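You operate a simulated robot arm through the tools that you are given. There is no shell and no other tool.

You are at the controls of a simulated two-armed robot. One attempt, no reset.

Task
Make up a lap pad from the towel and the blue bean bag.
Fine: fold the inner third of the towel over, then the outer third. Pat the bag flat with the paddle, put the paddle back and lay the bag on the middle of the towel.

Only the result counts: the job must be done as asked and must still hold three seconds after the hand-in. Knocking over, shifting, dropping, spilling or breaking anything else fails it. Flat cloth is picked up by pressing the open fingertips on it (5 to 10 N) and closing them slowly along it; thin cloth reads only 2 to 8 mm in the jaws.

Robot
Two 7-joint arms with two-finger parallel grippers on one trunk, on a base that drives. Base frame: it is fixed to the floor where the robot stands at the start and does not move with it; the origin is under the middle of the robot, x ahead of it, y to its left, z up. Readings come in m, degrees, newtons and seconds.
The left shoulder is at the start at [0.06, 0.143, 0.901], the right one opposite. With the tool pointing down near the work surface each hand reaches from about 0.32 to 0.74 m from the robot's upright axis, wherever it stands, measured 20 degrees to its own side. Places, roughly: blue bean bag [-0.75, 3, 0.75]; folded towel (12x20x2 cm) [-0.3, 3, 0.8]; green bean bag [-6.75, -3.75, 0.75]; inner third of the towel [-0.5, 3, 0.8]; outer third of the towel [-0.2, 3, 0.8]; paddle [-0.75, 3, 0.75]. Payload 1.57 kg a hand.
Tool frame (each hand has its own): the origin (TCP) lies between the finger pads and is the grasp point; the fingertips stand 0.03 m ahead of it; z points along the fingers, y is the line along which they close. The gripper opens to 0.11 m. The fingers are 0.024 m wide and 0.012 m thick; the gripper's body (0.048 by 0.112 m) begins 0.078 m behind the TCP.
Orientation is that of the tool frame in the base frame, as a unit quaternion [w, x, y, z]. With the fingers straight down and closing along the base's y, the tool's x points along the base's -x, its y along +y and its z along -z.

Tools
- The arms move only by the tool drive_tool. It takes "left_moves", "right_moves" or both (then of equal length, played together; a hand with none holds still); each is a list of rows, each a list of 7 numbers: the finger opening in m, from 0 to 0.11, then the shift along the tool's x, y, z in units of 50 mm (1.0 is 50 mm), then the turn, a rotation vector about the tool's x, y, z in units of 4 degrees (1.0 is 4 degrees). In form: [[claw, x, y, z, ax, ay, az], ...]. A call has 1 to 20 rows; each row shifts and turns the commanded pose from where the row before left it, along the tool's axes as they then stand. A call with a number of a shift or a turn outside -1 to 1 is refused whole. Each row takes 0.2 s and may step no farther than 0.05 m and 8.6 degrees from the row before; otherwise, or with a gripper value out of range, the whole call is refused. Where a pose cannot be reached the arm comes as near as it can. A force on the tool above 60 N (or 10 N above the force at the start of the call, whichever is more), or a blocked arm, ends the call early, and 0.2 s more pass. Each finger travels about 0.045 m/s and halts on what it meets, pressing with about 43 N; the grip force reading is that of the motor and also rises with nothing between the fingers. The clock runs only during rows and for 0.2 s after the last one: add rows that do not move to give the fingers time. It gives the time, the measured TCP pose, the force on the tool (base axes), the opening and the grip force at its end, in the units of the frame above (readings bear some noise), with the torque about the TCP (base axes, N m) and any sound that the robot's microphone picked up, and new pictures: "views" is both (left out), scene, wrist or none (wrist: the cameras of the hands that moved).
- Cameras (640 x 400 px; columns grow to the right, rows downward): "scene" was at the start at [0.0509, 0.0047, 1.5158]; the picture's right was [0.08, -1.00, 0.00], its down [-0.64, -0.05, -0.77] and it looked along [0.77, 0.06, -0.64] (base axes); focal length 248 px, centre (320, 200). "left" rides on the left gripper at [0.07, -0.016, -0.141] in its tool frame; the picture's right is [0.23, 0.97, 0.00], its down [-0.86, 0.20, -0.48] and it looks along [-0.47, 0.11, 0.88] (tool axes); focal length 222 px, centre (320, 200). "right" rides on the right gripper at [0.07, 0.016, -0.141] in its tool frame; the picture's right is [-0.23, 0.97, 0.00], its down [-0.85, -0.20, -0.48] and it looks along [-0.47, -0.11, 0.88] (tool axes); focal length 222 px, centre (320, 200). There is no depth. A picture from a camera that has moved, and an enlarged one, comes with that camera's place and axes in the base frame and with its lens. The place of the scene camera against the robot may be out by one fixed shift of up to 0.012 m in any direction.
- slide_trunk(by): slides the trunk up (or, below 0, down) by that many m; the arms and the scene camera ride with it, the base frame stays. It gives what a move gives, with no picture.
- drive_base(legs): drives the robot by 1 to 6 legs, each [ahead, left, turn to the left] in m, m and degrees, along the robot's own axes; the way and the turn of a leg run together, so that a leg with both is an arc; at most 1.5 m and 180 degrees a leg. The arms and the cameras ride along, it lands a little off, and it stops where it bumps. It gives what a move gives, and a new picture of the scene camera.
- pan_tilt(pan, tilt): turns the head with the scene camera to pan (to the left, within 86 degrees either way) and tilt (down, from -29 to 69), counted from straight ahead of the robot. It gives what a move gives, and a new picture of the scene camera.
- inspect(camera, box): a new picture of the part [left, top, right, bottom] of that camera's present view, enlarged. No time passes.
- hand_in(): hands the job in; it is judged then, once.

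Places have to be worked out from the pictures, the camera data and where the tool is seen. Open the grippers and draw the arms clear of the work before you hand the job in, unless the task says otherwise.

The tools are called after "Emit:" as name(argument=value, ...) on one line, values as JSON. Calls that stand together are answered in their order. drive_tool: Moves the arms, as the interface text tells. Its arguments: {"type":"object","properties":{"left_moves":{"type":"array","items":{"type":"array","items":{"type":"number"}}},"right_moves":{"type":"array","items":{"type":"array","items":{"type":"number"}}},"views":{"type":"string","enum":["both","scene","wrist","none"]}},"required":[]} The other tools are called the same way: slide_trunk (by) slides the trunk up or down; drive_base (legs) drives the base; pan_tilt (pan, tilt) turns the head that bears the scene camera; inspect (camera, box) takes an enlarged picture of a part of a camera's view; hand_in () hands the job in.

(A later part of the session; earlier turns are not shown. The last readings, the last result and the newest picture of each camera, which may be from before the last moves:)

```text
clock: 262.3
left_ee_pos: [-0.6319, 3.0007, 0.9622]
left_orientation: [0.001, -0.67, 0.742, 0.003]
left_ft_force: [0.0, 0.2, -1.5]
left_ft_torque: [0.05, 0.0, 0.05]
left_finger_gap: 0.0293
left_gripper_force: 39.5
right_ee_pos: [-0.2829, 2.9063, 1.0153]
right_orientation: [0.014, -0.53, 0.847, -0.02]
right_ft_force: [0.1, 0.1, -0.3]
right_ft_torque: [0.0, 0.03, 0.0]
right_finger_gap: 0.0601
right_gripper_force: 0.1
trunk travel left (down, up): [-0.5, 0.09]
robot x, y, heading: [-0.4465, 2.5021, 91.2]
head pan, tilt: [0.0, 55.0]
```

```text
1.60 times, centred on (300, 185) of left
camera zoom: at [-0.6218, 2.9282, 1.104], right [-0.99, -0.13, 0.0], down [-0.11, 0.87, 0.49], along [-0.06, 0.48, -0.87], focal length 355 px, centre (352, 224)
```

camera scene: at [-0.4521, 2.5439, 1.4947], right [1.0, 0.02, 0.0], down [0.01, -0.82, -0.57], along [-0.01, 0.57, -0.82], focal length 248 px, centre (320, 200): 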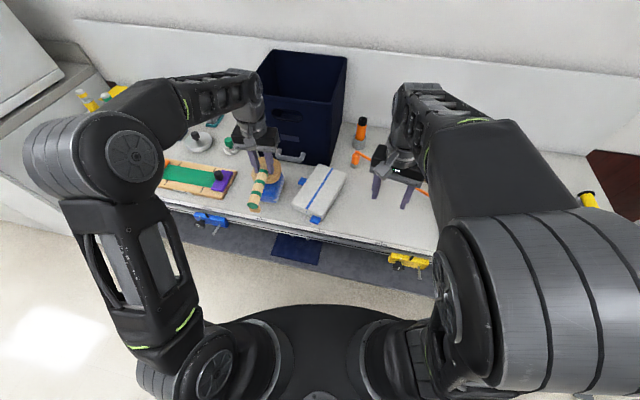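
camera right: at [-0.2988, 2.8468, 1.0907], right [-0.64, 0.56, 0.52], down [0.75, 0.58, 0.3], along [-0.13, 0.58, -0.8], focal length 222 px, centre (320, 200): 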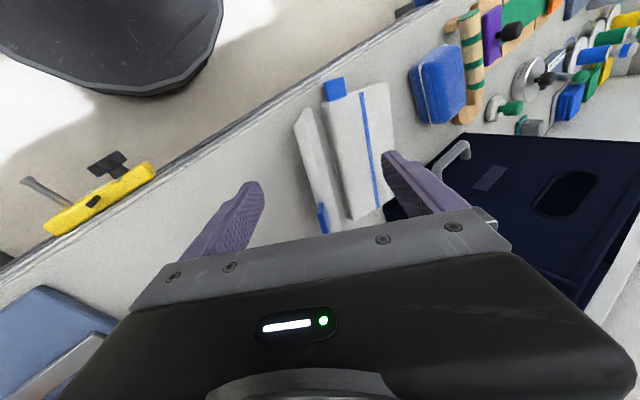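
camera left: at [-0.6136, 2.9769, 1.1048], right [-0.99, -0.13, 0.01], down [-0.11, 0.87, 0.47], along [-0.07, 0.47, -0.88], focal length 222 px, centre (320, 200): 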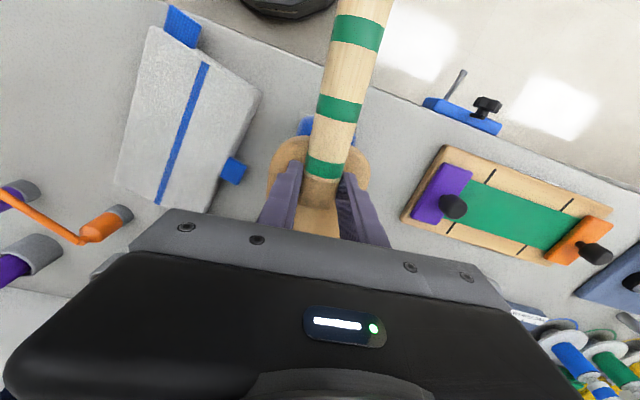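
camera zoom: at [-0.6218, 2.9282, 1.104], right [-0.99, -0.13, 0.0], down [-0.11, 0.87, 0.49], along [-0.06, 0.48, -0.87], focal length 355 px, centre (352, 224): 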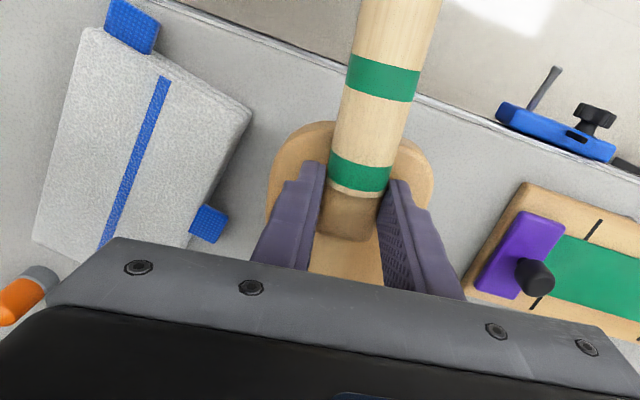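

The paddle still hides the bag; move it 9 cm left.

Emit:
drive_tool(left_moves=[[0.0, 0, 0.9, 0, 0, 0, 0], [0.0, 0, 0.9, 0, 0, 0, 0], [0.0, 0, 0, 0, 0, 0, 0]], views="none")

Emit:
inspect(camera="scene", box=[220, 140, 316, 200])

```text
clock: 263.1
left_ee_pos: [-0.7209, 3.0078, 0.9615]
left_orientation: [0.002, -0.671, 0.742, 0.004]
left_ft_force: [-0.3, 0.4, -1.0]
left_ft_torque: [0.06, -0.01, -0.03]
left_finger_gap: 0.0295
left_gripper_force: 39.2
right_ee_pos: [-0.2831, 2.9059, 1.0158]
right_orientation: [0.015, -0.531, 0.847, -0.021]
right_ft_force: [0.4, 0.4, 0.7]
right_ft_torque: [0.0, 0.0, 0.01]
right_finger_gap: 0.0599
right_gripper_force: 0.1
trunk travel left (down, up): [-0.5, 0.09]
robot x, y, heading: [-0.4454, 2.5019, 91.1]
head pan, tilt: [0.0, 55.0]
```

```text
6.67 times, centred on (268, 170) of scene
camera zoom: at [-0.4521, 2.5438, 1.4947], right [1.0, 0.02, 0.0], down [0.01, -0.82, -0.57], along [-0.01, 0.57, -0.82], focal length 1655 px, centre (667, 400)
```

zoom: 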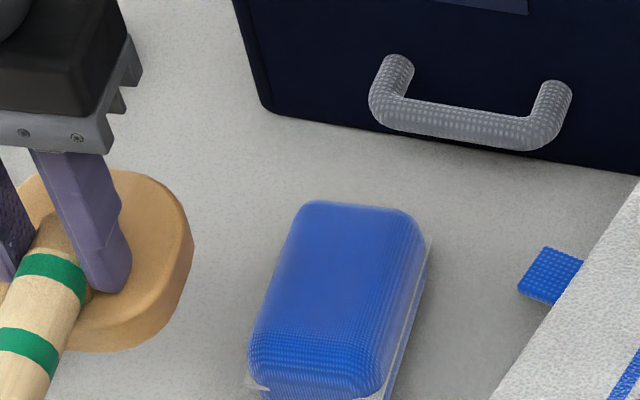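

The bag looks unchanged at ~6 cm. Perhaps it needs several pats. I return over its centre and pat repeatedly (down to ~25–40 N, up, down …), comparing contact heights.

Emit:
drive_tool(left_moves=[[0.0, -0.35, -0.635, 0, 0, 0, 0], [0.0, -0.35, -0.635, 0, 0, 0, 0], [0.0, -0.35, -0.635, 0, 0, 0, 0], [0.0, 0, 0, 0.6, 0, 0, 0], [0.0, 0, 0, 0, 0, 0, 0]], views="none")

Emit:
drive_tool(left_moves=[[0.0, 0, 0, 0.4, 0, 0, 0], [0.0, 0, 0, -0.4, 0, 0, 0], [0.0, 0, 0, 0, 0, 0, 0], [0.0, 0, 0, 0.42, 0, 0, 0], [0.0, 0, 0, -0.42, 0, 0, 0], [0.0, 0, 0, 0, 0, 0, 0], [0.0, 0, 0, 0.42, 0, 0, 0], [0.0, 0, 0, -0.42, 0, 0, 0], [0.0, 0, 0, 0, 0, 0, 0]], views="none")

Emit:
inspect(camera="left", box=[200, 60, 440, 210])

```text
clock: 264.3
left_ee_pos: [-0.6209, 3.0538, 0.9324]
left_orientation: [0.001, -0.67, 0.742, 0.004]
left_ft_force: [-0.2, 0.3, -1.4]
left_ft_torque: [0.05, 0.0, -0.01]
left_finger_gap: 0.0296
left_gripper_force: 39.1
right_ee_pos: [-0.2837, 2.905, 1.0157]
right_orientation: [0.015, -0.53, 0.848, -0.021]
right_ft_force: [0.1, 0.2, -0.1]
right_ft_torque: [-0.01, 0.01, -0.02]
right_finger_gap: 0.06
right_gripper_force: 0.0
trunk travel left (down, up): [-0.5, 0.09]
robot x, y, heading: [-0.4444, 2.501, 91.1]
head pan, tilt: [0.0, 55.0]
```

```text
clock: 266.3
left_ee_pos: [-0.6197, 3.0535, 0.9325]
left_orientation: [0.002, -0.67, 0.742, 0.003]
left_ft_force: [0.7, 0.3, -1.5]
left_ft_torque: [0.01, 0.0, -0.03]
left_finger_gap: 0.0297
left_gripper_force: 39.4
right_ee_pos: [-0.2835, 2.9046, 1.0155]
right_orientation: [0.015, -0.53, 0.847, -0.021]
right_ft_force: [0.0, 0.2, -0.2]
right_ft_torque: [0.01, 0.0, -0.01]
right_finger_gap: 0.0599
right_gripper_force: 0.1
trunk travel left (down, up): [-0.5, 0.09]
robot x, y, heading: [-0.45, 2.5031, 91.3]
head pan, tilt: [0.0, 55.0]
```

```text
2.67 times, centred on (320, 135) of left
camera zoom: at [-0.6103, 2.9815, 1.0737], right [-0.99, -0.13, 0.0], down [-0.11, 0.87, 0.48], along [-0.06, 0.48, -0.87], focal length 592 px, centre (320, 373)
```

zoom: 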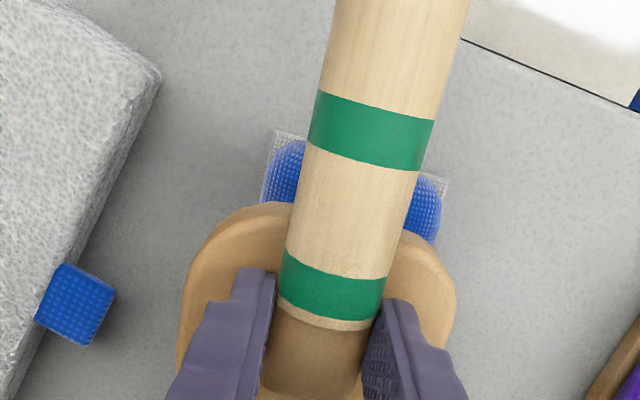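

Check the contact height after these pats.

Emit:
drive_tool(left_moves=[[0.0, 0, 0, 0.25, 0, 0, 0], [0.0, 0, 0, 0, 0, 0, 0]], views="none")

Emit:
drive_tool(left_moves=[[0.0, 0, 0, 0.08, 0, 0, 0], [0.0, 0, 0, 0, 0, 0, 0]], views="none")

Emit:
drive_tool(left_moves=[[0.0, 0, 0, 0.08, 0, 0, 0], [0.0, 0, 0, 0, 0, 0, 0]], views="none")

```text
clock: 266.9
left_ee_pos: [-0.621, 3.053, 0.9207]
left_orientation: [0.002, -0.67, 0.742, 0.004]
left_ft_force: [0.3, 0.1, -1.0]
left_ft_torque: [0.03, 0.01, -0.03]
left_finger_gap: 0.0297
left_gripper_force: 38.7
right_ee_pos: [-0.2823, 2.9048, 1.0164]
right_orientation: [0.015, -0.53, 0.848, -0.021]
right_ft_force: [-0.3, -0.3, 0.3]
right_ft_torque: [0.05, 0.0, 0.01]
right_finger_gap: 0.0599
right_gripper_force: 0.1
trunk travel left (down, up): [-0.5, 0.09]
robot x, y, heading: [-0.4468, 2.503, 91.0]
head pan, tilt: [0.0, 55.0]
```

```text
clock: 267.5
left_ee_pos: [-0.6192, 3.0525, 0.9158]
left_orientation: [0.001, -0.67, 0.742, 0.004]
left_ft_force: [1.2, -1.2, 1.2]
left_ft_torque: [0.0, -0.08, 0.0]
left_finger_gap: 0.0298
left_gripper_force: 39.2
right_ee_pos: [-0.2828, 2.9054, 1.0141]
right_orientation: [0.015, -0.53, 0.847, -0.02]
right_ft_force: [-1.0, 0.6, -0.8]
right_ft_torque: [-0.01, 0.01, 0.03]
right_finger_gap: 0.0602
right_gripper_force: 0.0
trunk travel left (down, up): [-0.5, 0.09]
robot x, y, heading: [-0.4439, 2.5057, 90.9]
head pan, tilt: [0.0, 55.0]
```

```text
clock: 268.1
left_ee_pos: [-0.6199, 3.0526, 0.9159]
left_orientation: [0.004, -0.67, 0.742, 0.006]
left_ft_force: [-3.9, -3.5, 33.7]
left_ft_torque: [-0.83, 0.09, -0.07]
left_finger_gap: 0.0295
left_gripper_force: 38.8
right_ee_pos: [-0.2829, 2.9027, 1.0156]
right_orientation: [0.015, -0.531, 0.847, -0.02]
right_ft_force: [0.1, -0.6, 1.0]
right_ft_torque: [-0.02, 0.02, 0.02]
right_finger_gap: 0.0601
right_gripper_force: 0.1
trunk travel left (down, up): [-0.5, 0.09]
robot x, y, heading: [-0.4458, 2.5032, 91.1]
head pan, tilt: [0.0, 55.0]
```

Contact height is unchanged (~0.861). I lift the paddle aside to study the bag's shape closely with both cameras.

Emit:
drive_tool(left_moves=[[0.0, 0, 0, -0.5, 0, 0, 0], [0.0, 0, 0, -0.5, 0, 0, 0], [0.0, 0, 0.9, 0, 0, 0, 0], [0.0, 0, 0.9, 0, 0, 0, 0], [0.0, 0, 0.4, 0, 0, 0, 0], [0.0, 0, 0, 0, 0, 0, 0]], views="none")

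Emit:
inspect(camera="left", box=[140, 40, 340, 165])

Emit:
inspect(camera="scene", box=[244, 160, 308, 200])

Emit:
inspect(camera="right", box=[0, 0, 640, 400])

```text
clock: 269.5
left_ee_pos: [-0.729, 3.0656, 0.9634]
left_orientation: [0.002, -0.671, 0.742, 0.004]
left_ft_force: [1.0, -0.6, -2.1]
left_ft_torque: [0.01, -0.02, -0.02]
left_finger_gap: 0.0297
left_gripper_force: 39.2
right_ee_pos: [-0.2823, 2.9051, 1.016]
right_orientation: [0.015, -0.531, 0.847, -0.02]
right_ft_force: [0.3, 0.4, -0.2]
right_ft_torque: [-0.02, -0.01, 0.02]
right_finger_gap: 0.0599
right_gripper_force: 0.0
trunk travel left (down, up): [-0.5, 0.09]
robot x, y, heading: [-0.445, 2.5024, 91.0]
head pan, tilt: [0.0, 55.0]
```

```text
3.20 times, centred on (240, 102) of left
camera zoom: at [-0.7186, 2.9942, 1.1043], right [-0.99, -0.13, 0.0], down [-0.11, 0.87, 0.48], along [-0.06, 0.48, -0.87], focal length 711 px, centre (576, 512)
```

zoom: 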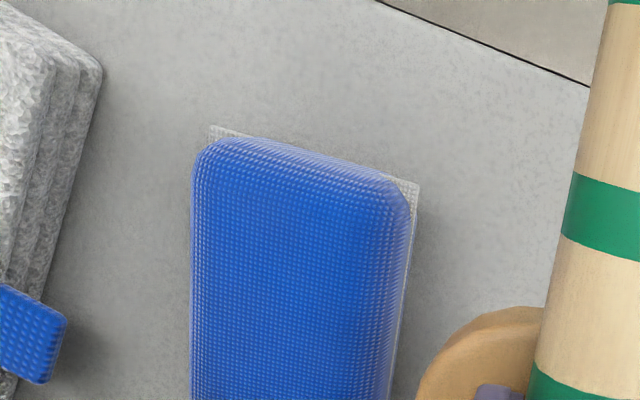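

```text
10.00 times, centred on (276, 180) of scene
camera zoom: at [-0.4523, 2.5439, 1.4947], right [1.0, 0.02, 0.0], down [0.01, -0.82, -0.57], along [-0.01, 0.57, -0.82], focal length 2483 px, centre (760, 400)
```

zoom: 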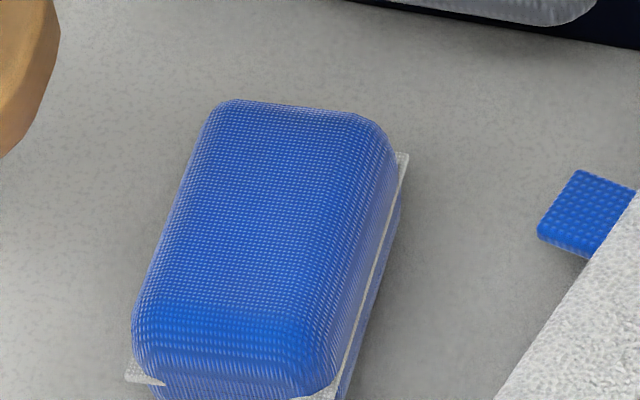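

```text
1.00 times, centred on (320, 200) of right (not enlarged: the box is as wide or as high as the picture)
camera zoom: at [-0.3357, 2.8534, 1.1551], right [-0.78, 0.63, -0.05], down [0.53, 0.69, 0.49], along [0.34, 0.35, -0.87], focal length 222 px, centre (320, 200)
```

zoom: 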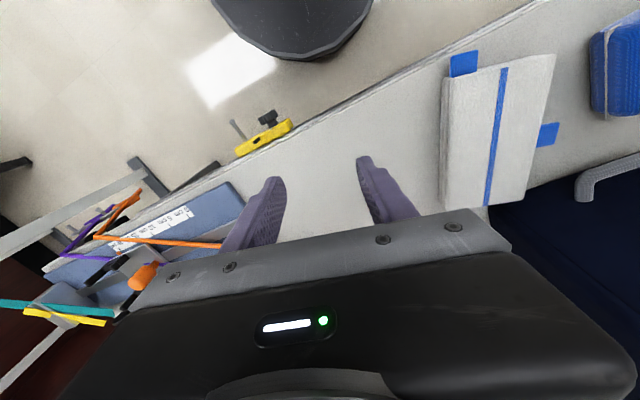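

The bag is a plump pillow with a mid seam. My hand had picked up a slight tilt (head front low), so I correct it (+0.8° about tool y), recentre, and press more squarely with a sustained ~45–50 N.

Emit:
drive_tool(left_moves=[[0.0, 0.028, -0.727, 0, 0, 0.2, 0], [0.0, 0.028, -0.727, 0, 0, 0, 0], [0.0, 0.028, -0.727, 0, 0, 0, 0], [0.0, 0, 0, 0.6, 0, 0, 0], [0.0, 0, 0, 0.3, 0, 0, 0], [0.0, 0, 0, 0, 0, 0, 0]], views="none")

Emit:
drive_tool(left_moves=[[0.0, 0, 0, 0.04, 0, 0, 0], [0.0, 0, 0, 0.04, 0, 0, 0], [0.0, 0, 0, 0.04, 0, 0, 0], [0.0, 0, 0, 0.04, 0, 0, 0], [0.0, 0, 0, 0.0, 0, 0, 0]], views="none")

```text
clock: 270.9
left_ee_pos: [-0.6217, 3.0496, 0.9175]
left_orientation: [-0.004, -0.67, 0.742, -0.001]
left_ft_force: [-0.7, 0.0, -1.7]
left_ft_torque: [0.0, 0.02, -0.03]
left_finger_gap: 0.0295
left_gripper_force: 39.0
right_ee_pos: [-0.2832, 2.9056, 1.0154]
right_orientation: [0.015, -0.531, 0.847, -0.021]
right_ft_force: [-0.2, 0.5, -0.5]
right_ft_torque: [0.0, 0.03, -0.02]
right_finger_gap: 0.0601
right_gripper_force: 0.0
trunk travel left (down, up): [-0.5, 0.09]
robot x, y, heading: [-0.448, 2.5066, 90.9]
head pan, tilt: [0.0, 55.0]
```

```text
clock: 272.1
left_ee_pos: [-0.6201, 3.0476, 0.9155]
left_orientation: [0.001, -0.67, 0.742, 0.004]
left_ft_force: [-2.6, 0.0, 57.3]
left_ft_torque: [-0.43, -0.09, -0.14]
left_finger_gap: 0.0298
left_gripper_force: 38.4
right_ee_pos: [-0.2822, 2.9014, 1.0168]
right_orientation: [0.016, -0.53, 0.848, -0.019]
right_ft_force: [-0.4, -0.7, 0.1]
right_ft_torque: [0.04, 0.02, -0.01]
right_finger_gap: 0.0602
right_gripper_force: 0.1
trunk travel left (down, up): [-0.5, 0.09]
robot x, y, heading: [-0.4514, 2.5046, 91.0]
head pan, tilt: [0.0, 55.0]
```

57 N applied and centred. Hold for 3 seconds and see.

Emit:
drive_tool(left_moves=[[0.0, 0, 0, 0, 0, 0, 0], [0.0, 0, 0, 0, 0, 0, 0], [0.0, 0, 0, 0, 0, 0, 0], [0.0, 0, 0, 0, 0, 0, 0], [0.0, 0, 0, 0, 0, 0, 0], [0.0, 0, 0, 0, 0, 0, 0], [0.0, 0, 0, 0, 0, 0, 0], [0.0, 0, 0, 0, 0, 0, 0], [0.0, 0, 0, 0, 0, 0, 0], [0.0, 0, 0, 0, 0, 0, 0], [0.0, 0, 0, 0, 0, 0, 0], [0.0, 0, 0, 0, 0, 0, 0], [0.0, 0, 0, 0, 0, 0, 0], [0.0, 0, 0, 0, 0, 0, 0], [0.0, 0, 0, 0, 0, 0, 0]], views="none")

Emit:
inspect(camera="scene", box=[220, 140, 316, 200])

```text
clock: 275.3
left_ee_pos: [-0.6204, 3.048, 0.9151]
left_orientation: [0.001, -0.671, 0.741, 0.004]
left_ft_force: [3.2, -0.9, 59.6]
left_ft_torque: [-0.28, -0.39, 0.0]
left_finger_gap: 0.0294
left_gripper_force: 38.6
right_ee_pos: [-0.2822, 2.9014, 1.0164]
right_orientation: [0.016, -0.531, 0.847, -0.019]
right_ft_force: [0.3, 0.4, -0.5]
right_ft_torque: [-0.02, 0.0, 0.03]
right_finger_gap: 0.0599
right_gripper_force: 0.1
trunk travel left (down, up): [-0.5, 0.09]
robot x, y, heading: [-0.4462, 2.5057, 90.7]
head pan, tilt: [0.0, 55.0]
```

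```text
6.67 times, centred on (268, 170) of scene
camera zoom: at [-0.4504, 2.5386, 1.495], right [1.0, 0.02, 0.0], down [0.01, -0.82, -0.58], along [-0.01, 0.58, -0.82], focal length 1655 px, centre (667, 400)
```

zoom: 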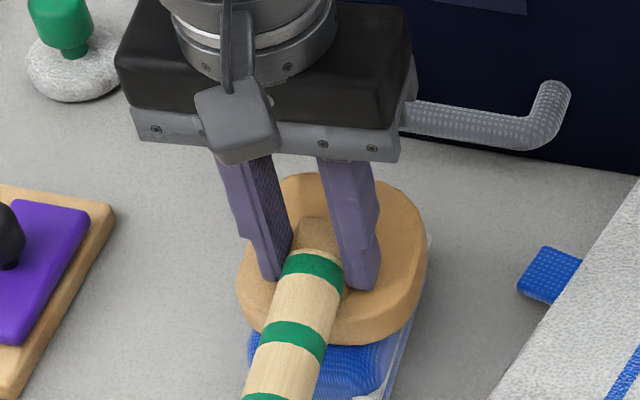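

No change under steady load. Perhaps brisk pats are needed: I raise 5 cm and come down fast (0.25 m/s) onto the bag.

Emit:
drive_tool(left_moves=[[0.0, 0, 0, -0.5, 0, 0, 0], [0.0, 0, 0, -0.7, 0, 0, 0], [0.0, 0, 0, 0, 0, 0, 0], [0.0, 0, 0, 0, 0, -0.1, 0]], views="none")

Emit:
drive_tool(left_moves=[[0.0, 0, 0, 1, 0, 0, 0], [0.0, 0, 0, 0.1, 0, 0, 0], [0.0, 0, 0, -1, 0, 0, 0], [0.0, 0, 0, 0, 0, 0, 0]], views="none")

```text
clock: 276.3
left_ee_pos: [-0.6216, 3.0495, 0.9684]
left_orientation: [-0.001, -0.67, 0.742, 0.001]
left_ft_force: [-0.5, -0.3, -2.6]
left_ft_torque: [0.01, -0.03, 0.0]
left_finger_gap: 0.0296
left_gripper_force: 39.2
right_ee_pos: [-0.2824, 2.9055, 1.0153]
right_orientation: [0.015, -0.53, 0.847, -0.02]
right_ft_force: [0.4, -0.6, 0.6]
right_ft_torque: [0.01, 0.02, 0.0]
right_finger_gap: 0.0599
right_gripper_force: 0.2
trunk travel left (down, up): [-0.5, 0.09]
robot x, y, heading: [-0.4497, 2.506, 91.3]
head pan, tilt: [0.0, 55.0]
```

```text
clock: 277.3
left_ee_pos: [-0.6223, 3.0491, 0.9614]
left_orientation: [-0.002, -0.67, 0.742, 0.001]
left_ft_force: [0.3, -0.7, -2.0]
left_ft_torque: [0.03, 0.01, 0.0]
left_finger_gap: 0.0295
left_gripper_force: 39.1
right_ee_pos: [-0.2838, 2.9049, 1.0153]
right_orientation: [0.015, -0.531, 0.847, -0.021]
right_ft_force: [0.2, 0.1, -0.1]
right_ft_torque: [-0.02, -0.01, 0.01]
right_finger_gap: 0.0601
right_gripper_force: 0.1
trunk travel left (down, up): [-0.5, 0.09]
robot x, y, heading: [-0.4493, 2.5063, 90.9]
head pan, tilt: [0.0, 55.0]
```

No sound or stop. A firmer brisk pat: 8 cm of commanded travel at full speed.

Emit:
drive_tool(left_moves=[[0.0, 0, 0, 1, 0, 0, 0], [0.0, 0, 0, 0.7, 0, 0, 0], [0.0, 0, 0, -1, 0, 0, 0]], views="none")

Emit:
inspect(camera="scene", box=[220, 140, 316, 200])

```text
clock: 278.1
left_ee_pos: [-0.6216, 3.0483, 0.9258]
left_orientation: [-0.001, -0.67, 0.742, 0.001]
left_ft_force: [0.4, 0.6, -1.6]
left_ft_torque: [0.08, 0.02, 0.04]
left_finger_gap: 0.0298
left_gripper_force: 39.0
right_ee_pos: [-0.2839, 2.9045, 1.0156]
right_orientation: [0.016, -0.531, 0.847, -0.02]
right_ft_force: [0.3, -0.3, -0.7]
right_ft_torque: [0.07, 0.02, 0.02]
right_finger_gap: 0.06
right_gripper_force: 0.1
trunk travel left (down, up): [-0.5, 0.09]
robot x, y, heading: [-0.4498, 2.502, 91.1]
head pan, tilt: [0.0, 55.0]
```

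```text
6.67 times, centred on (268, 170) of scene
camera zoom: at [-0.4522, 2.5431, 1.4945], right [1.0, 0.02, 0.0], down [0.01, -0.82, -0.57], along [-0.01, 0.57, -0.82], focal length 1655 px, centre (667, 400)
```

zoom: 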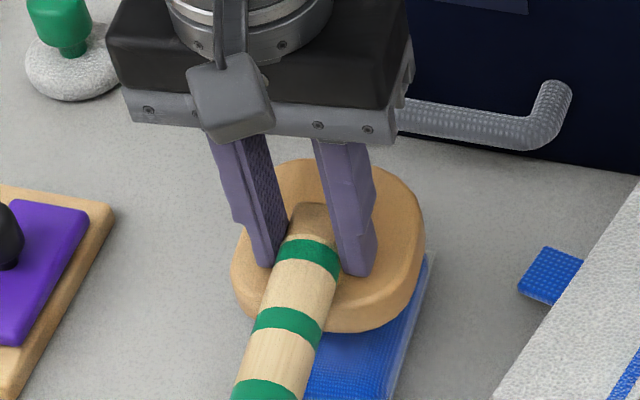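

That looked different – the call wasn't stopped and the bag's front looks flatter. Probe the contact height gently.

Emit:
drive_tool(left_moves=[[0.0, 0, 0, 0.2, 0, 0, 0], [0.0, 0, 0, 0.2, 0, 0, 0], [0.0, 0, 0, 0, 0, 0, 0]], views="none")

Emit:
drive_tool(left_moves=[[0.0, 0, 0, 0.2, 0, 0, 0], [0.0, 0, 0, 0, 0, 0, 0]], views="none")

Emit:
inspect(camera="left", box=[200, 60, 440, 210])

```text
clock: 278.9
left_ee_pos: [-0.621, 3.0488, 0.9082]
left_orientation: [-0.002, -0.67, 0.742, 0.002]
left_ft_force: [-0.2, -0.1, -1.2]
left_ft_torque: [0.06, 0.03, 0.0]
left_finger_gap: 0.0295
left_gripper_force: 39.2
right_ee_pos: [-0.2836, 2.9051, 1.0153]
right_orientation: [0.015, -0.53, 0.848, -0.021]
right_ft_force: [-0.1, -0.1, -0.2]
right_ft_torque: [-0.01, 0.02, 0.03]
right_finger_gap: 0.0597
right_gripper_force: 0.1
trunk travel left (down, up): [-0.5, 0.09]
robot x, y, heading: [-0.4447, 2.509, 91.1]
head pan, tilt: [0.0, 55.0]
```

```text
clock: 279.5
left_ee_pos: [-0.6214, 3.0491, 0.897]
left_orientation: [-0.001, -0.67, 0.742, 0.001]
left_ft_force: [-0.6, -0.1, -1.9]
left_ft_torque: [0.04, 0.01, 0.01]
left_finger_gap: 0.0295
left_gripper_force: 39.0
right_ee_pos: [-0.2832, 2.9046, 1.0148]
right_orientation: [0.015, -0.53, 0.847, -0.02]
right_ft_force: [-0.6, -1.1, 0.0]
right_ft_torque: [0.01, 0.0, -0.01]
right_finger_gap: 0.0601
right_gripper_force: 0.1
trunk travel left (down, up): [-0.5, 0.09]
robot x, y, heading: [-0.4492, 2.5055, 91.3]
head pan, tilt: [0.0, 55.0]
```

```text
2.67 times, centred on (320, 135) of left
camera zoom: at [-0.6121, 2.978, 1.0402], right [-0.99, -0.13, 0.0], down [-0.11, 0.87, 0.48], along [-0.06, 0.47, -0.88], focal length 592 px, centre (320, 373)
```

zoom: 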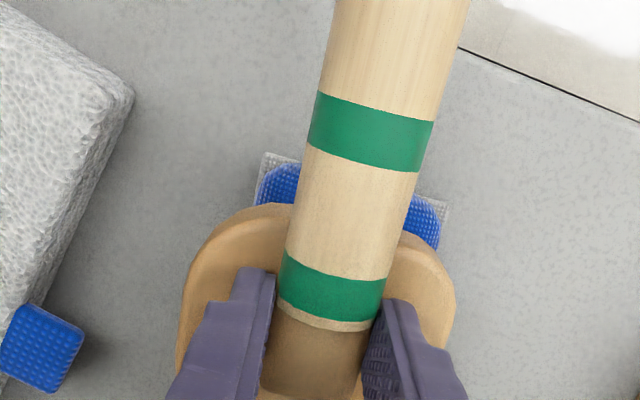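

The bag has flattened: head bottom now at 0.842 with no contact. Continue probing downward.

Emit:
drive_tool(left_moves=[[0.0, 0, 0, 0.1, 0, 0, 0], [0.0, 0, 0, 0, 0, 0, 0]], views="none")

Emit:
drive_tool(left_moves=[[0.0, 0, 0, 0.1, 0, 0, 0], [0.0, 0, 0, 0, 0, 0, 0]], views="none")

Emit:
drive_tool(left_moves=[[0.0, 0, 0, 0.08, 0, 0, 0], [0.0, 0, 0, 0, 0, 0, 0]], views="none")

```text
clock: 280.1
left_ee_pos: [-0.6216, 3.0497, 0.8934]
left_orientation: [-0.002, -0.67, 0.742, 0.001]
left_ft_force: [0.6, -0.2, -1.7]
left_ft_torque: [0.04, -0.01, -0.02]
left_finger_gap: 0.0297
left_gripper_force: 39.2
right_ee_pos: [-0.2841, 2.9054, 1.0151]
right_orientation: [0.015, -0.53, 0.847, -0.021]
right_ft_force: [-0.6, -0.9, 0.4]
right_ft_torque: [-0.03, -0.02, 0.0]
right_finger_gap: 0.06
right_gripper_force: 0.0
trunk travel left (down, up): [-0.5, 0.09]
robot x, y, heading: [-0.4457, 2.5049, 91.3]
head pan, tilt: [0.0, 55.0]
```

```text
clock: 280.7
left_ee_pos: [-0.621, 3.0481, 0.8911]
left_orientation: [-0.001, -0.67, 0.742, 0.002]
left_ft_force: [-1.3, -0.6, 10.9]
left_ft_torque: [-0.01, -0.26, -0.02]
left_finger_gap: 0.0294
left_gripper_force: 39.1
right_ee_pos: [-0.2821, 2.9048, 1.0157]
right_orientation: [0.014, -0.531, 0.847, -0.021]
right_ft_force: [0.0, 0.1, 0.2]
right_ft_torque: [0.02, 0.01, 0.02]
right_finger_gap: 0.0601
right_gripper_force: 0.1
trunk travel left (down, up): [-0.5, 0.09]
robot x, y, heading: [-0.448, 2.5033, 91.0]
head pan, tilt: [0.0, 55.0]
```

```text
clock: 281.3
left_ee_pos: [-0.6209, 3.048, 0.8893]
left_orientation: [0.002, -0.671, 0.742, 0.004]
left_ft_force: [-1.9, 0.9, 48.0]
left_ft_torque: [-0.88, 0.08, -0.05]
left_finger_gap: 0.0294
left_gripper_force: 39.7
right_ee_pos: [-0.283, 2.9033, 1.0164]
right_orientation: [0.015, -0.531, 0.847, -0.019]
right_ft_force: [0.5, 0.5, -1.3]
right_ft_torque: [0.02, 0.01, 0.0]
right_finger_gap: 0.06
right_gripper_force: 0.2
trunk travel left (down, up): [-0.5, 0.09]
robot x, y, heading: [-0.4469, 2.5035, 90.9]
head pan, tilt: [0.0, 55.0]
```

Bag height is now ~3.6 cm (was 6.1). One more brisk pat to see whether it goes flatter.

Emit:
drive_tool(left_moves=[[0.0, 0, 0, -0.6, 0, 0, 0], [0.0, 0, 0, -0.9, 0, 0, 0], [0.0, 0, 0, 0, 0, 0, 0], [0.0, 0, 0, 0, 0, 0, 0]], views="none")

Emit:
drive_tool(left_moves=[[0.0, 0, 0, 1, 0, 0, 0], [0.0, 0, 0, 0.8, 0, 0, 0], [0.0, 0, 0, -1, 0, 0, 0]], views="none")

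```text
clock: 282.3
left_ee_pos: [-0.6214, 3.0496, 0.9589]
left_orientation: [-0.002, -0.67, 0.742, 0.001]
left_ft_force: [-0.2, -0.9, -1.4]
left_ft_torque: [0.02, 0.0, -0.01]
left_finger_gap: 0.0295
left_gripper_force: 38.4
right_ee_pos: [-0.2836, 2.9056, 1.0162]
right_orientation: [0.016, -0.53, 0.847, -0.021]
right_ft_force: [0.4, 0.7, -0.5]
right_ft_torque: [-0.04, 0.02, -0.01]
right_finger_gap: 0.0601
right_gripper_force: 0.0
trunk travel left (down, up): [-0.5, 0.09]
robot x, y, heading: [-0.447, 2.5058, 91.0]
head pan, tilt: [0.0, 55.0]
```

```text
clock: 282.9
left_ee_pos: [-0.6219, 3.0477, 0.8888]
left_orientation: [0.0, -0.671, 0.742, 0.003]
left_ft_force: [0.6, -9.8, 22.3]
left_ft_torque: [-1.05, -0.14, -0.05]
left_finger_gap: 0.0292
left_gripper_force: 39.4
right_ee_pos: [-0.2836, 2.9052, 1.0151]
right_orientation: [0.015, -0.531, 0.847, -0.02]
right_ft_force: [1.2, 0.6, -0.5]
right_ft_torque: [-0.05, -0.02, 0.0]
right_finger_gap: 0.0599
right_gripper_force: 0.1
trunk travel left (down, up): [-0.5, 0.09]
robot x, y, heading: [-0.4492, 2.5038, 90.9]
head pan, tilt: [0.0, 55.0]
stopped in row 2 (left hand): the force on the tool passed its limit at 95 N (the readings are from after the stop); the commanded pose is now the measured one
```

Now it hit hard ground at the same height (95 N), so the bag is flat at ~3.6 cm. I lift the paddle, correct the small tilt, and carry it back above its original place.

Emit:
drive_tool(left_moves=[[0.0, 0, 0, -0.5, 0, 0, 0], [0.0, 0, 0, -0.8, 0, 0.16, 0], [0.0, -0.598, 0.638, 0, 0, 0, 0], [0.0, -0.598, 0.638, 0, 0, 0, 0], [0.0, -0.598, 0.638, 0, 0, 0, 0], [0.0, 0, 0, 0, 0, 0, 0], [0.0, 0, 0, 0, 0, 0, 0]], views="both")

Emit:
inspect(camera="scene", box=[200, 130, 328, 210])

```text
clock: 284.5
left_ee_pos: [-0.7066, 3.1456, 0.9531]
left_orientation: [-0.005, -0.671, 0.742, -0.002]
left_ft_force: [-0.5, -0.1, -1.0]
left_ft_torque: [0.03, -0.01, 0.02]
left_finger_gap: 0.0297
left_gripper_force: 39.6
right_ee_pos: [-0.284, 2.9051, 1.0147]
right_orientation: [0.015, -0.53, 0.847, -0.021]
right_ft_force: [0.2, -0.2, -0.2]
right_ft_torque: [-0.01, -0.03, 0.01]
right_finger_gap: 0.0604
right_gripper_force: 0.0
trunk travel left (down, up): [-0.5, 0.09]
robot x, y, heading: [-0.4508, 2.5031, 90.8]
head pan, tilt: [0.0, 55.0]
camera scene: at [-0.4527, 2.5444, 1.4947], right [1.0, 0.02, 0.0], down [0.01, -0.82, -0.57], along [-0.01, 0.57, -0.82], focal length 248 px, centre (320, 200)
camera left: at [-0.6971, 3.0766, 1.0957], right [-0.99, -0.13, 0.01], down [-0.11, 0.87, 0.47], along [-0.06, 0.47, -0.88], focal length 222 px, centre (320, 200)
```

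scene: 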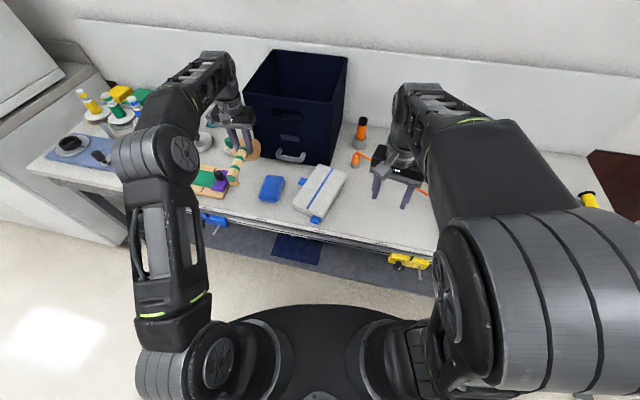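
left: 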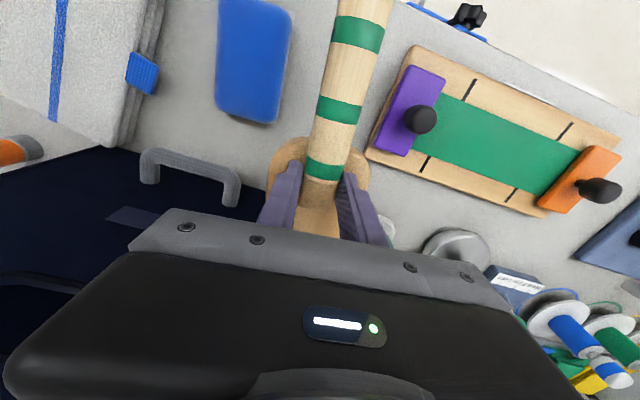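

```text
5.00 times, centred on (264, 170) of scene
camera zoom: at [-0.4527, 2.5444, 1.4947], right [1.0, 0.02, 0.0], down [0.01, -0.82, -0.57], along [-0.01, 0.57, -0.82], focal length 1241 px, centre (600, 350)
```

zoom: 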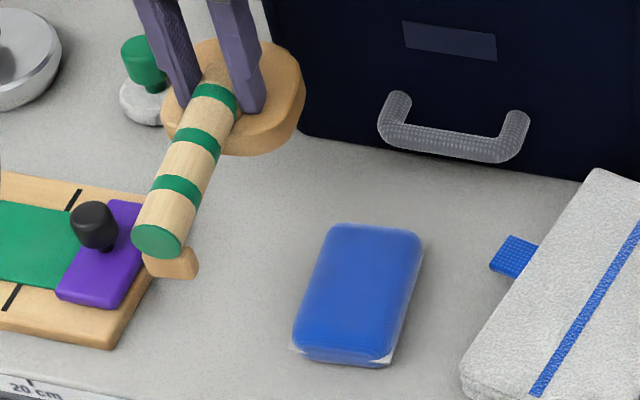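

The bag is visibly flat. Now lower the paddle to its original spot: 9.5 cm, then feel for contact.

Emit:
drive_tool(left_moves=[[0.0, -0.018, 0.03, 0.6, 0, 0, 0], [0.0, 0, 0, 0.6, 0, 0, 0], [0.0, 0, 0, 0.4, 0, 0, 0], [0.0, 0, 0, 0.25, 0, 0, 0], [0.0, 0, 0, 0, 0, 0, 0], [0.0, 0, 0, 0, 0, 0, 0]], views="none")

Emit:
drive_tool(left_moves=[[0.0, 0, 0, 0.06, 0, 0, 0], [0.0, 0, 0, 0, 0, 0, 0]], views="none")

Emit:
drive_tool(left_moves=[[0.0, 0, 0, 0.04, 0, 0, 0], [0.0, 0, 0, 0, 0, 0, 0]], views="none")

```text
clock: 285.9
left_ee_pos: [-0.709, 3.1477, 0.8593]
left_orientation: [-0.004, -0.67, 0.742, -0.002]
left_ft_force: [-0.7, -0.8, -2.4]
left_ft_torque: [0.06, -0.01, -0.04]
left_finger_gap: 0.0295
left_gripper_force: 39.3
right_ee_pos: [-0.2828, 2.9053, 1.0156]
right_orientation: [0.015, -0.53, 0.847, -0.021]
right_ft_force: [0.3, 0.3, -0.2]
right_ft_torque: [0.04, 0.01, -0.03]
right_finger_gap: 0.0602
right_gripper_force: 0.0
trunk travel left (down, up): [-0.5, 0.09]
robot x, y, heading: [-0.446, 2.5009, 90.9]
head pan, tilt: [0.0, 55.0]
```

```text
clock: 286.5
left_ee_pos: [-0.7107, 3.1473, 0.8562]
left_orientation: [-0.004, -0.671, 0.742, -0.001]
left_ft_force: [0.8, -0.1, -1.3]
left_ft_torque: [0.03, 0.01, -0.01]
left_finger_gap: 0.0293
left_gripper_force: 39.0
right_ee_pos: [-0.2836, 2.9062, 1.0144]
right_orientation: [0.015, -0.53, 0.847, -0.02]
right_ft_force: [-0.8, -0.2, 0.0]
right_ft_torque: [0.02, -0.01, 0.0]
right_finger_gap: 0.0599
right_gripper_force: 0.1
trunk travel left (down, up): [-0.5, 0.09]
robot x, y, heading: [-0.4461, 2.5005, 91.1]
head pan, tilt: [0.0, 55.0]
```

```text
clock: 287.1
left_ee_pos: [-0.7101, 3.1484, 0.8558]
left_orientation: [-0.003, -0.67, 0.742, -0.001]
left_ft_force: [0.9, -0.3, -1.5]
left_ft_torque: [-0.01, -0.01, 0.0]
left_finger_gap: 0.0291
left_gripper_force: 39.1
right_ee_pos: [-0.2836, 2.9057, 1.0153]
right_orientation: [0.016, -0.53, 0.848, -0.021]
right_ft_force: [0.6, -0.8, 0.0]
right_ft_torque: [0.03, 0.05, 0.0]
right_finger_gap: 0.0601
right_gripper_force: 0.1
trunk travel left (down, up): [-0.5, 0.09]
robot x, y, heading: [-0.4448, 2.5044, 91.1]
head pan, tilt: [0.0, 55.0]
```

Almost down (weight still ~1.5 N on the hand). Trim 1.5 mm in plane and lower 1 mm steps.

Emit:
drive_tool(left_moves=[[0.0, 0.03, -0.034, 0.02, 0, 0, 0], [0.0, 0, 0, 0, 0, 0, 0]], views="none")

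Emit:
drive_tool(left_moves=[[0.0, 0, 0, 0.03, 0, 0, 0], [0.0, 0, 0, 0, 0, 0, 0]], views="none")

```text
clock: 287.7
left_ee_pos: [-0.7076, 3.1462, 0.8542]
left_orientation: [-0.004, -0.671, 0.742, 0.0]
left_ft_force: [-0.4, 0.9, 0.2]
left_ft_torque: [0.21, -0.08, 0.04]
left_finger_gap: 0.0296
left_gripper_force: 38.7
right_ee_pos: [-0.2839, 2.9059, 1.015]
right_orientation: [0.015, -0.53, 0.847, -0.021]
right_ft_force: [0.5, 0.6, 0.0]
right_ft_torque: [0.0, -0.02, -0.02]
right_finger_gap: 0.06
right_gripper_force: 0.0
trunk travel left (down, up): [-0.5, 0.09]
robot x, y, heading: [-0.4485, 2.5059, 91.3]
head pan, tilt: [0.0, 55.0]
```

```text
clock: 288.3
left_ee_pos: [-0.7082, 3.1457, 0.8538]
left_orientation: [-0.002, -0.671, 0.742, 0.0]
left_ft_force: [-1.3, 1.6, 9.0]
left_ft_torque: [0.74, -0.33, 0.18]
left_finger_gap: 0.0294
left_gripper_force: 39.2
right_ee_pos: [-0.2841, 2.9042, 1.0173]
right_orientation: [0.015, -0.531, 0.847, -0.021]
right_ft_force: [-0.1, 0.7, 0.1]
right_ft_torque: [0.03, 0.01, -0.02]
right_finger_gap: 0.06
right_gripper_force: 0.0
trunk travel left (down, up): [-0.5, 0.09]
robot x, y, heading: [-0.4453, 2.5016, 90.7]
head pan, tilt: [0.0, 55.0]
```

Down on the table at the original pose. Ease 1 mm, open the fingers, and rise straight up.

Emit:
drive_tool(left_moves=[[0.0, 0, 0, -0.025, 0, 0, 0], [0.02, 0, 0, 0, 0, 0, 0], [0.03, 0, 0, 0, 0, 0, 0], [0.04, 0, 0, 0, 0, 0, 0], [0.055, 0, 0, 0, 0, 0, 0], [0.06, 0, 0, 0, 0, 0, 0], [0.06, 0, 0, 0, 0, 0, 0], [0.06, 0, 0, -0.5, 0, 0, 0], [0.06, 0, 0, -0.7, 0, 0, 0], [0.06, 0, 0, -0.8, 0, 0, 0], [0.06, 0, 0, 0, 0, 0, 0]], views="both")

Emit:
inspect(camera="scene", box=[200, 130, 328, 210])

```text
clock: 290.7
left_ee_pos: [-0.7078, 3.1473, 0.9528]
left_orientation: [-0.004, -0.67, 0.742, -0.001]
left_ft_force: [0.2, 0.3, 0.2]
left_ft_torque: [0.01, 0.02, 0.02]
left_finger_gap: 0.0599
left_gripper_force: 0.0
right_ee_pos: [-0.2843, 2.9067, 1.0147]
right_orientation: [0.015, -0.53, 0.847, -0.022]
right_ft_force: [0.3, 0.1, 0.2]
right_ft_torque: [0.01, -0.02, -0.02]
right_finger_gap: 0.0598
right_gripper_force: 0.1
trunk travel left (down, up): [-0.5, 0.09]
robot x, y, heading: [-0.4502, 2.5065, 91.0]
head pan, tilt: [0.0, 55.0]
camera scene: at [-0.4525, 2.5442, 1.4947], right [1.0, 0.02, 0.0], down [0.01, -0.82, -0.57], along [-0.01, 0.57, -0.82], focal length 248 px, centre (320, 200)
camera left: at [-0.6974, 3.0766, 1.0955], right [-0.99, -0.13, 0.01], down [-0.11, 0.87, 0.47], along [-0.06, 0.47, -0.88], focal length 222 px, centre (320, 200)
```

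scene: 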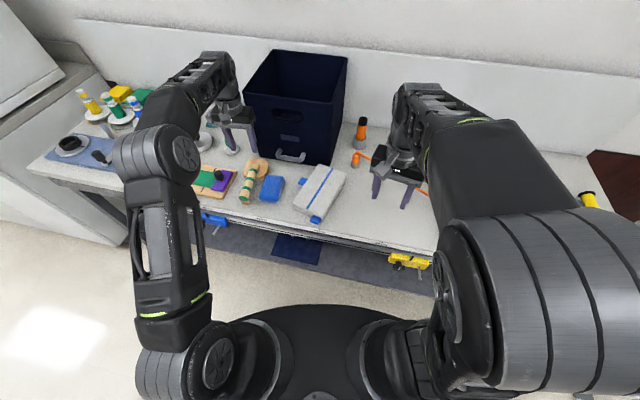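
left: 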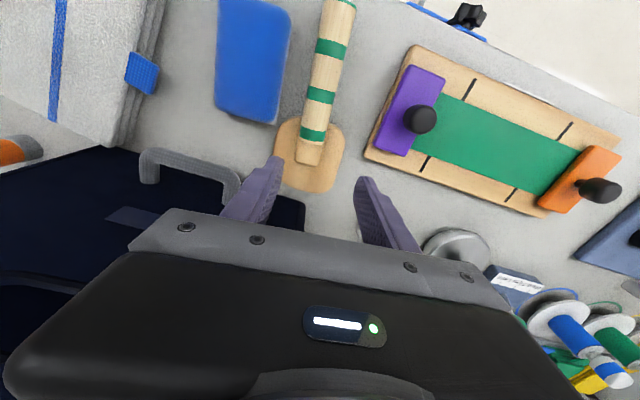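

```text
5.00 times, centred on (264, 170) of scene
camera zoom: at [-0.4525, 2.5442, 1.4947], right [1.0, 0.02, 0.0], down [0.01, -0.82, -0.57], along [-0.01, 0.57, -0.82], focal length 1241 px, centre (600, 350)
```

zoom: 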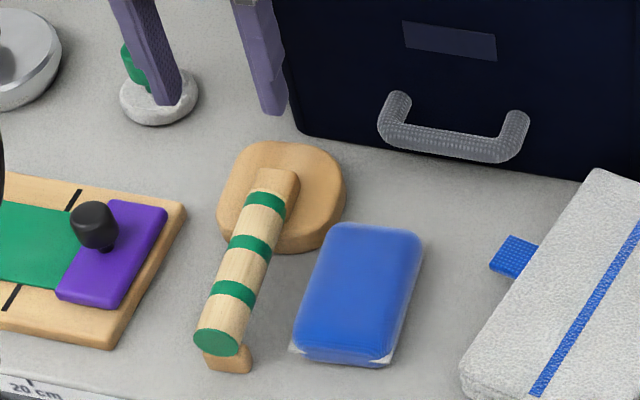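

Comparing with the original view, the paddle shifted about 1.5 cm to the right when I opened (a fingertip dragged it). I'll regrip it slightly higher (tips clear of the head), and set it back precisely. Move 13.5 mm right and down.

Emit:
drive_tool(left_moves=[[0.06, -0.03, -0.28, 0, 0, 0, -0.4], [0.06, 0, 0, 0.6, 0, 0, 0], [0.06, 0, 0, 0.6, 0, 0, 0], [0.06, 0, 0, 0.4, 0, 0, 0], [0.06, 0, 0, 0.25, 0, 0, 0], [0.06, 0, 0, 0, 0, 0, 0], [0.06, 0, 0, 0, 0, 0, 0]], views="none")

Emit:
inspect(camera="left", box=[160, 60, 480, 260])

```text
clock: 292.3
left_ee_pos: [-0.6953, 3.1455, 0.8607]
left_orientation: [-0.003, -0.68, 0.733, -0.001]
left_ft_force: [-0.2, 0.6, -0.1]
left_ft_torque: [0.0, -0.01, -0.04]
left_finger_gap: 0.06
left_gripper_force: 0.1
right_ee_pos: [-0.2833, 2.9051, 1.0149]
right_orientation: [0.016, -0.53, 0.847, -0.02]
right_ft_force: [-0.3, -0.3, -0.3]
right_ft_torque: [-0.01, 0.01, 0.02]
right_finger_gap: 0.06
right_gripper_force: 0.1
trunk travel left (down, up): [-0.5, 0.09]
robot x, y, heading: [-0.4459, 2.5029, 90.8]
head pan, tilt: [0.0, 55.0]
```

```text
2.00 times, centred on (320, 160) of left
camera zoom: at [-0.6826, 3.0774, 1.0033], right [-0.99, -0.16, 0.01], down [-0.13, 0.87, 0.47], along [-0.08, 0.47, -0.88], focal length 444 px, centre (320, 280)
```

zoom: 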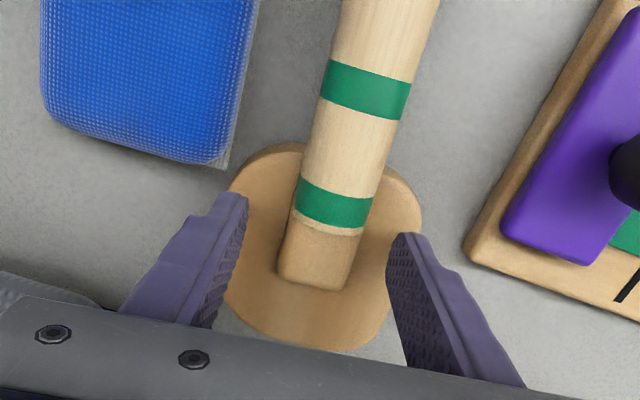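

Paddle is 14.5 mm off. Lower 3 mm (tips still clear of the head), close on the handle, and lift 5 mm.

Emit:
drive_tool(left_moves=[[0.06, 0, 0.03, 0.06, 0, 0, 0], [0.05, 0, 0, 0, 0, 0, 0], [0.04, 0, 0, 0, 0, 0, 0], [0.035, 0, 0, 0, 0, 0, 0], [0.03, 0, 0, 0, 0, 0, 0], [0.025, 0, 0, 0, 0, 0, 0], [0.02, 0, 0, 0, 0, 0, 0], [0.01, 0, 0, 0, 0, 0, 0], [0.0, 0, 0, 0, 0, 0, 0], [0.0, 0, 0, -0.1, 0, 0, 0], [0.0, 0, 0, 0, 0, 0, 0]], views="none")

```text
clock: 294.7
left_ee_pos: [-0.6967, 3.1454, 0.8625]
left_orientation: [-0.005, -0.681, 0.732, -0.002]
left_ft_force: [0.5, -0.6, -1.6]
left_ft_torque: [0.02, -0.02, -0.01]
left_finger_gap: 0.0298
left_gripper_force: 38.9
right_ee_pos: [-0.2845, 2.9051, 1.016]
right_orientation: [0.016, -0.53, 0.847, -0.022]
right_ft_force: [0.9, 0.8, -0.4]
right_ft_torque: [0.0, -0.01, -0.01]
right_finger_gap: 0.0601
right_gripper_force: 0.1
trunk travel left (down, up): [-0.5, 0.09]
robot x, y, heading: [-0.4471, 2.5046, 90.9]
head pan, tilt: [0.0, 55.0]
```

Now shift 13 mm left, 2 mm in, restore yaw, and lower until contact.

Emit:
drive_tool(left_moves=[[0.0, -0.02, 0.134, 0, 0, 0, 0.4], [0.0, 0, 0.134, 0, 0, 0, 0], [0.0, 0, 0, 0, 0, 0, 0], [0.0, 0, 0, 0.07, 0, 0, 0], [0.0, 0, 0, 0, 0, 0, 0]], views="none")

Emit:
drive_tool(left_moves=[[0.0, 0, 0, 0.03, 0, 0, 0], [0.0, 0, 0, 0, 0, 0, 0]], views="none")

Emit:
inspect(camera="scene", box=[200, 130, 328, 210])

```text
clock: 295.9
left_ee_pos: [-0.7105, 3.148, 0.8591]
left_orientation: [-0.004, -0.67, 0.742, -0.001]
left_ft_force: [0.1, -0.2, -1.7]
left_ft_torque: [0.05, -0.02, 0.01]
left_finger_gap: 0.0294
left_gripper_force: 39.0
right_ee_pos: [-0.2834, 2.906, 1.0137]
right_orientation: [0.015, -0.531, 0.847, -0.021]
right_ft_force: [0.1, 0.4, -0.3]
right_ft_torque: [-0.01, 0.02, 0.0]
right_finger_gap: 0.06
right_gripper_force: 0.1
trunk travel left (down, up): [-0.5, 0.09]
robot x, y, heading: [-0.4462, 2.5044, 91.0]
head pan, tilt: [0.0, 55.0]
```

```text
clock: 296.5
left_ee_pos: [-0.7108, 3.1484, 0.8586]
left_orientation: [-0.004, -0.67, 0.742, -0.001]
left_ft_force: [0.7, -1.2, -0.3]
left_ft_torque: [0.01, -0.05, -0.03]
left_finger_gap: 0.0296
left_gripper_force: 39.1
right_ee_pos: [-0.2832, 2.9046, 1.0166]
right_orientation: [0.015, -0.529, 0.848, -0.021]
right_ft_force: [-0.4, -0.9, -0.7]
right_ft_torque: [0.03, 0.0, 0.02]
right_finger_gap: 0.0599
right_gripper_force: 0.1
trunk travel left (down, up): [-0.5, 0.09]
robot x, y, heading: [-0.4475, 2.5043, 91.4]
head pan, tilt: [0.0, 55.0]
```

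```text
5.00 times, centred on (264, 170) of scene
camera zoom: at [-0.4525, 2.544, 1.4947], right [1.0, 0.02, 0.0], down [0.01, -0.82, -0.57], along [-0.01, 0.57, -0.82], focal length 1241 px, centre (600, 350)
```

zoom: 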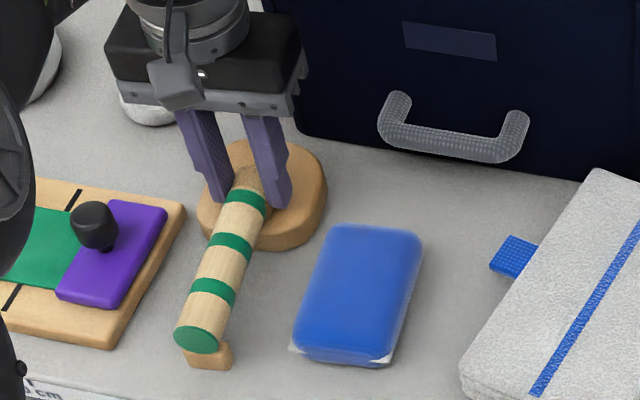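

Nearly matches the original view (handle end ~4 mm and head ~2 mm right of it). Fine-tune: 3 mm left and ~1° clockwise, then lower to contact.

Emit:
drive_tool(left_moves=[[0.0, 0, 0, -0.04, 0, 0, 0], [0.0, 0, 0.06, 0, 0, 0, 0.28], [0.0, 0, 0, 0, 0, 0, 0], [0.0, 0, 0, 0.04, 0, 0, 0], [0.0, 0, 0, 0.02, 0, 0, 0], [0.0, 0, 0, 0, 0, 0, 0]], views="none")

Emit:
drive_tool(left_moves=[[0.0, 0, 0, 0.02, 0, 0, 0], [0.0, 0, 0, 0, 0, 0, 0]], views="none")

Emit:
inspect(camera="scene", box=[200, 130, 328, 210])

```text
clock: 297.9
left_ee_pos: [-0.7127, 3.149, 0.8571]
left_orientation: [-0.003, -0.664, 0.748, -0.001]
left_ft_force: [-0.6, 2.1, 5.7]
left_ft_torque: [-0.7, 0.01, 0.04]
left_finger_gap: 0.0292
left_gripper_force: 39.1
right_ee_pos: [-0.2842, 2.9063, 1.0158]
right_orientation: [0.015, -0.53, 0.847, -0.02]
right_ft_force: [-0.4, -0.6, -0.3]
right_ft_torque: [0.0, 0.01, 0.03]
right_finger_gap: 0.0599
right_gripper_force: 0.1
trunk travel left (down, up): [-0.5, 0.09]
robot x, y, heading: [-0.4423, 2.5075, 91.2]
head pan, tilt: [0.0, 55.0]
```

```text
clock: 298.5
left_ee_pos: [-0.7133, 3.149, 0.8575]
left_orientation: [-0.003, -0.663, 0.748, -0.001]
left_ft_force: [0.6, 2.5, 16.0]
left_ft_torque: [-1.06, -0.02, -0.07]
left_finger_gap: 0.0296
left_gripper_force: 39.1
right_ee_pos: [-0.283, 2.9041, 1.016]
right_orientation: [0.015, -0.531, 0.847, -0.02]
right_ft_force: [0.3, 0.7, 0.6]
right_ft_torque: [-0.01, 0.02, -0.02]
right_finger_gap: 0.0603
right_gripper_force: 0.0
trunk travel left (down, up): [-0.5, 0.09]
robot x, y, heading: [-0.4466, 2.5021, 91.1]
head pan, tilt: [0.0, 55.0]
```

```text
5.00 times, centred on (264, 170) of scene
camera zoom: at [-0.4518, 2.5428, 1.4949], right [1.0, 0.02, 0.0], down [0.01, -0.82, -0.57], along [-0.01, 0.57, -0.82], focal length 1241 px, centre (600, 350)
```

zoom: 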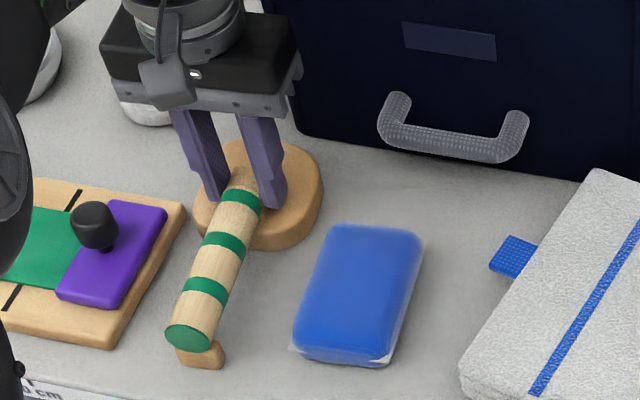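

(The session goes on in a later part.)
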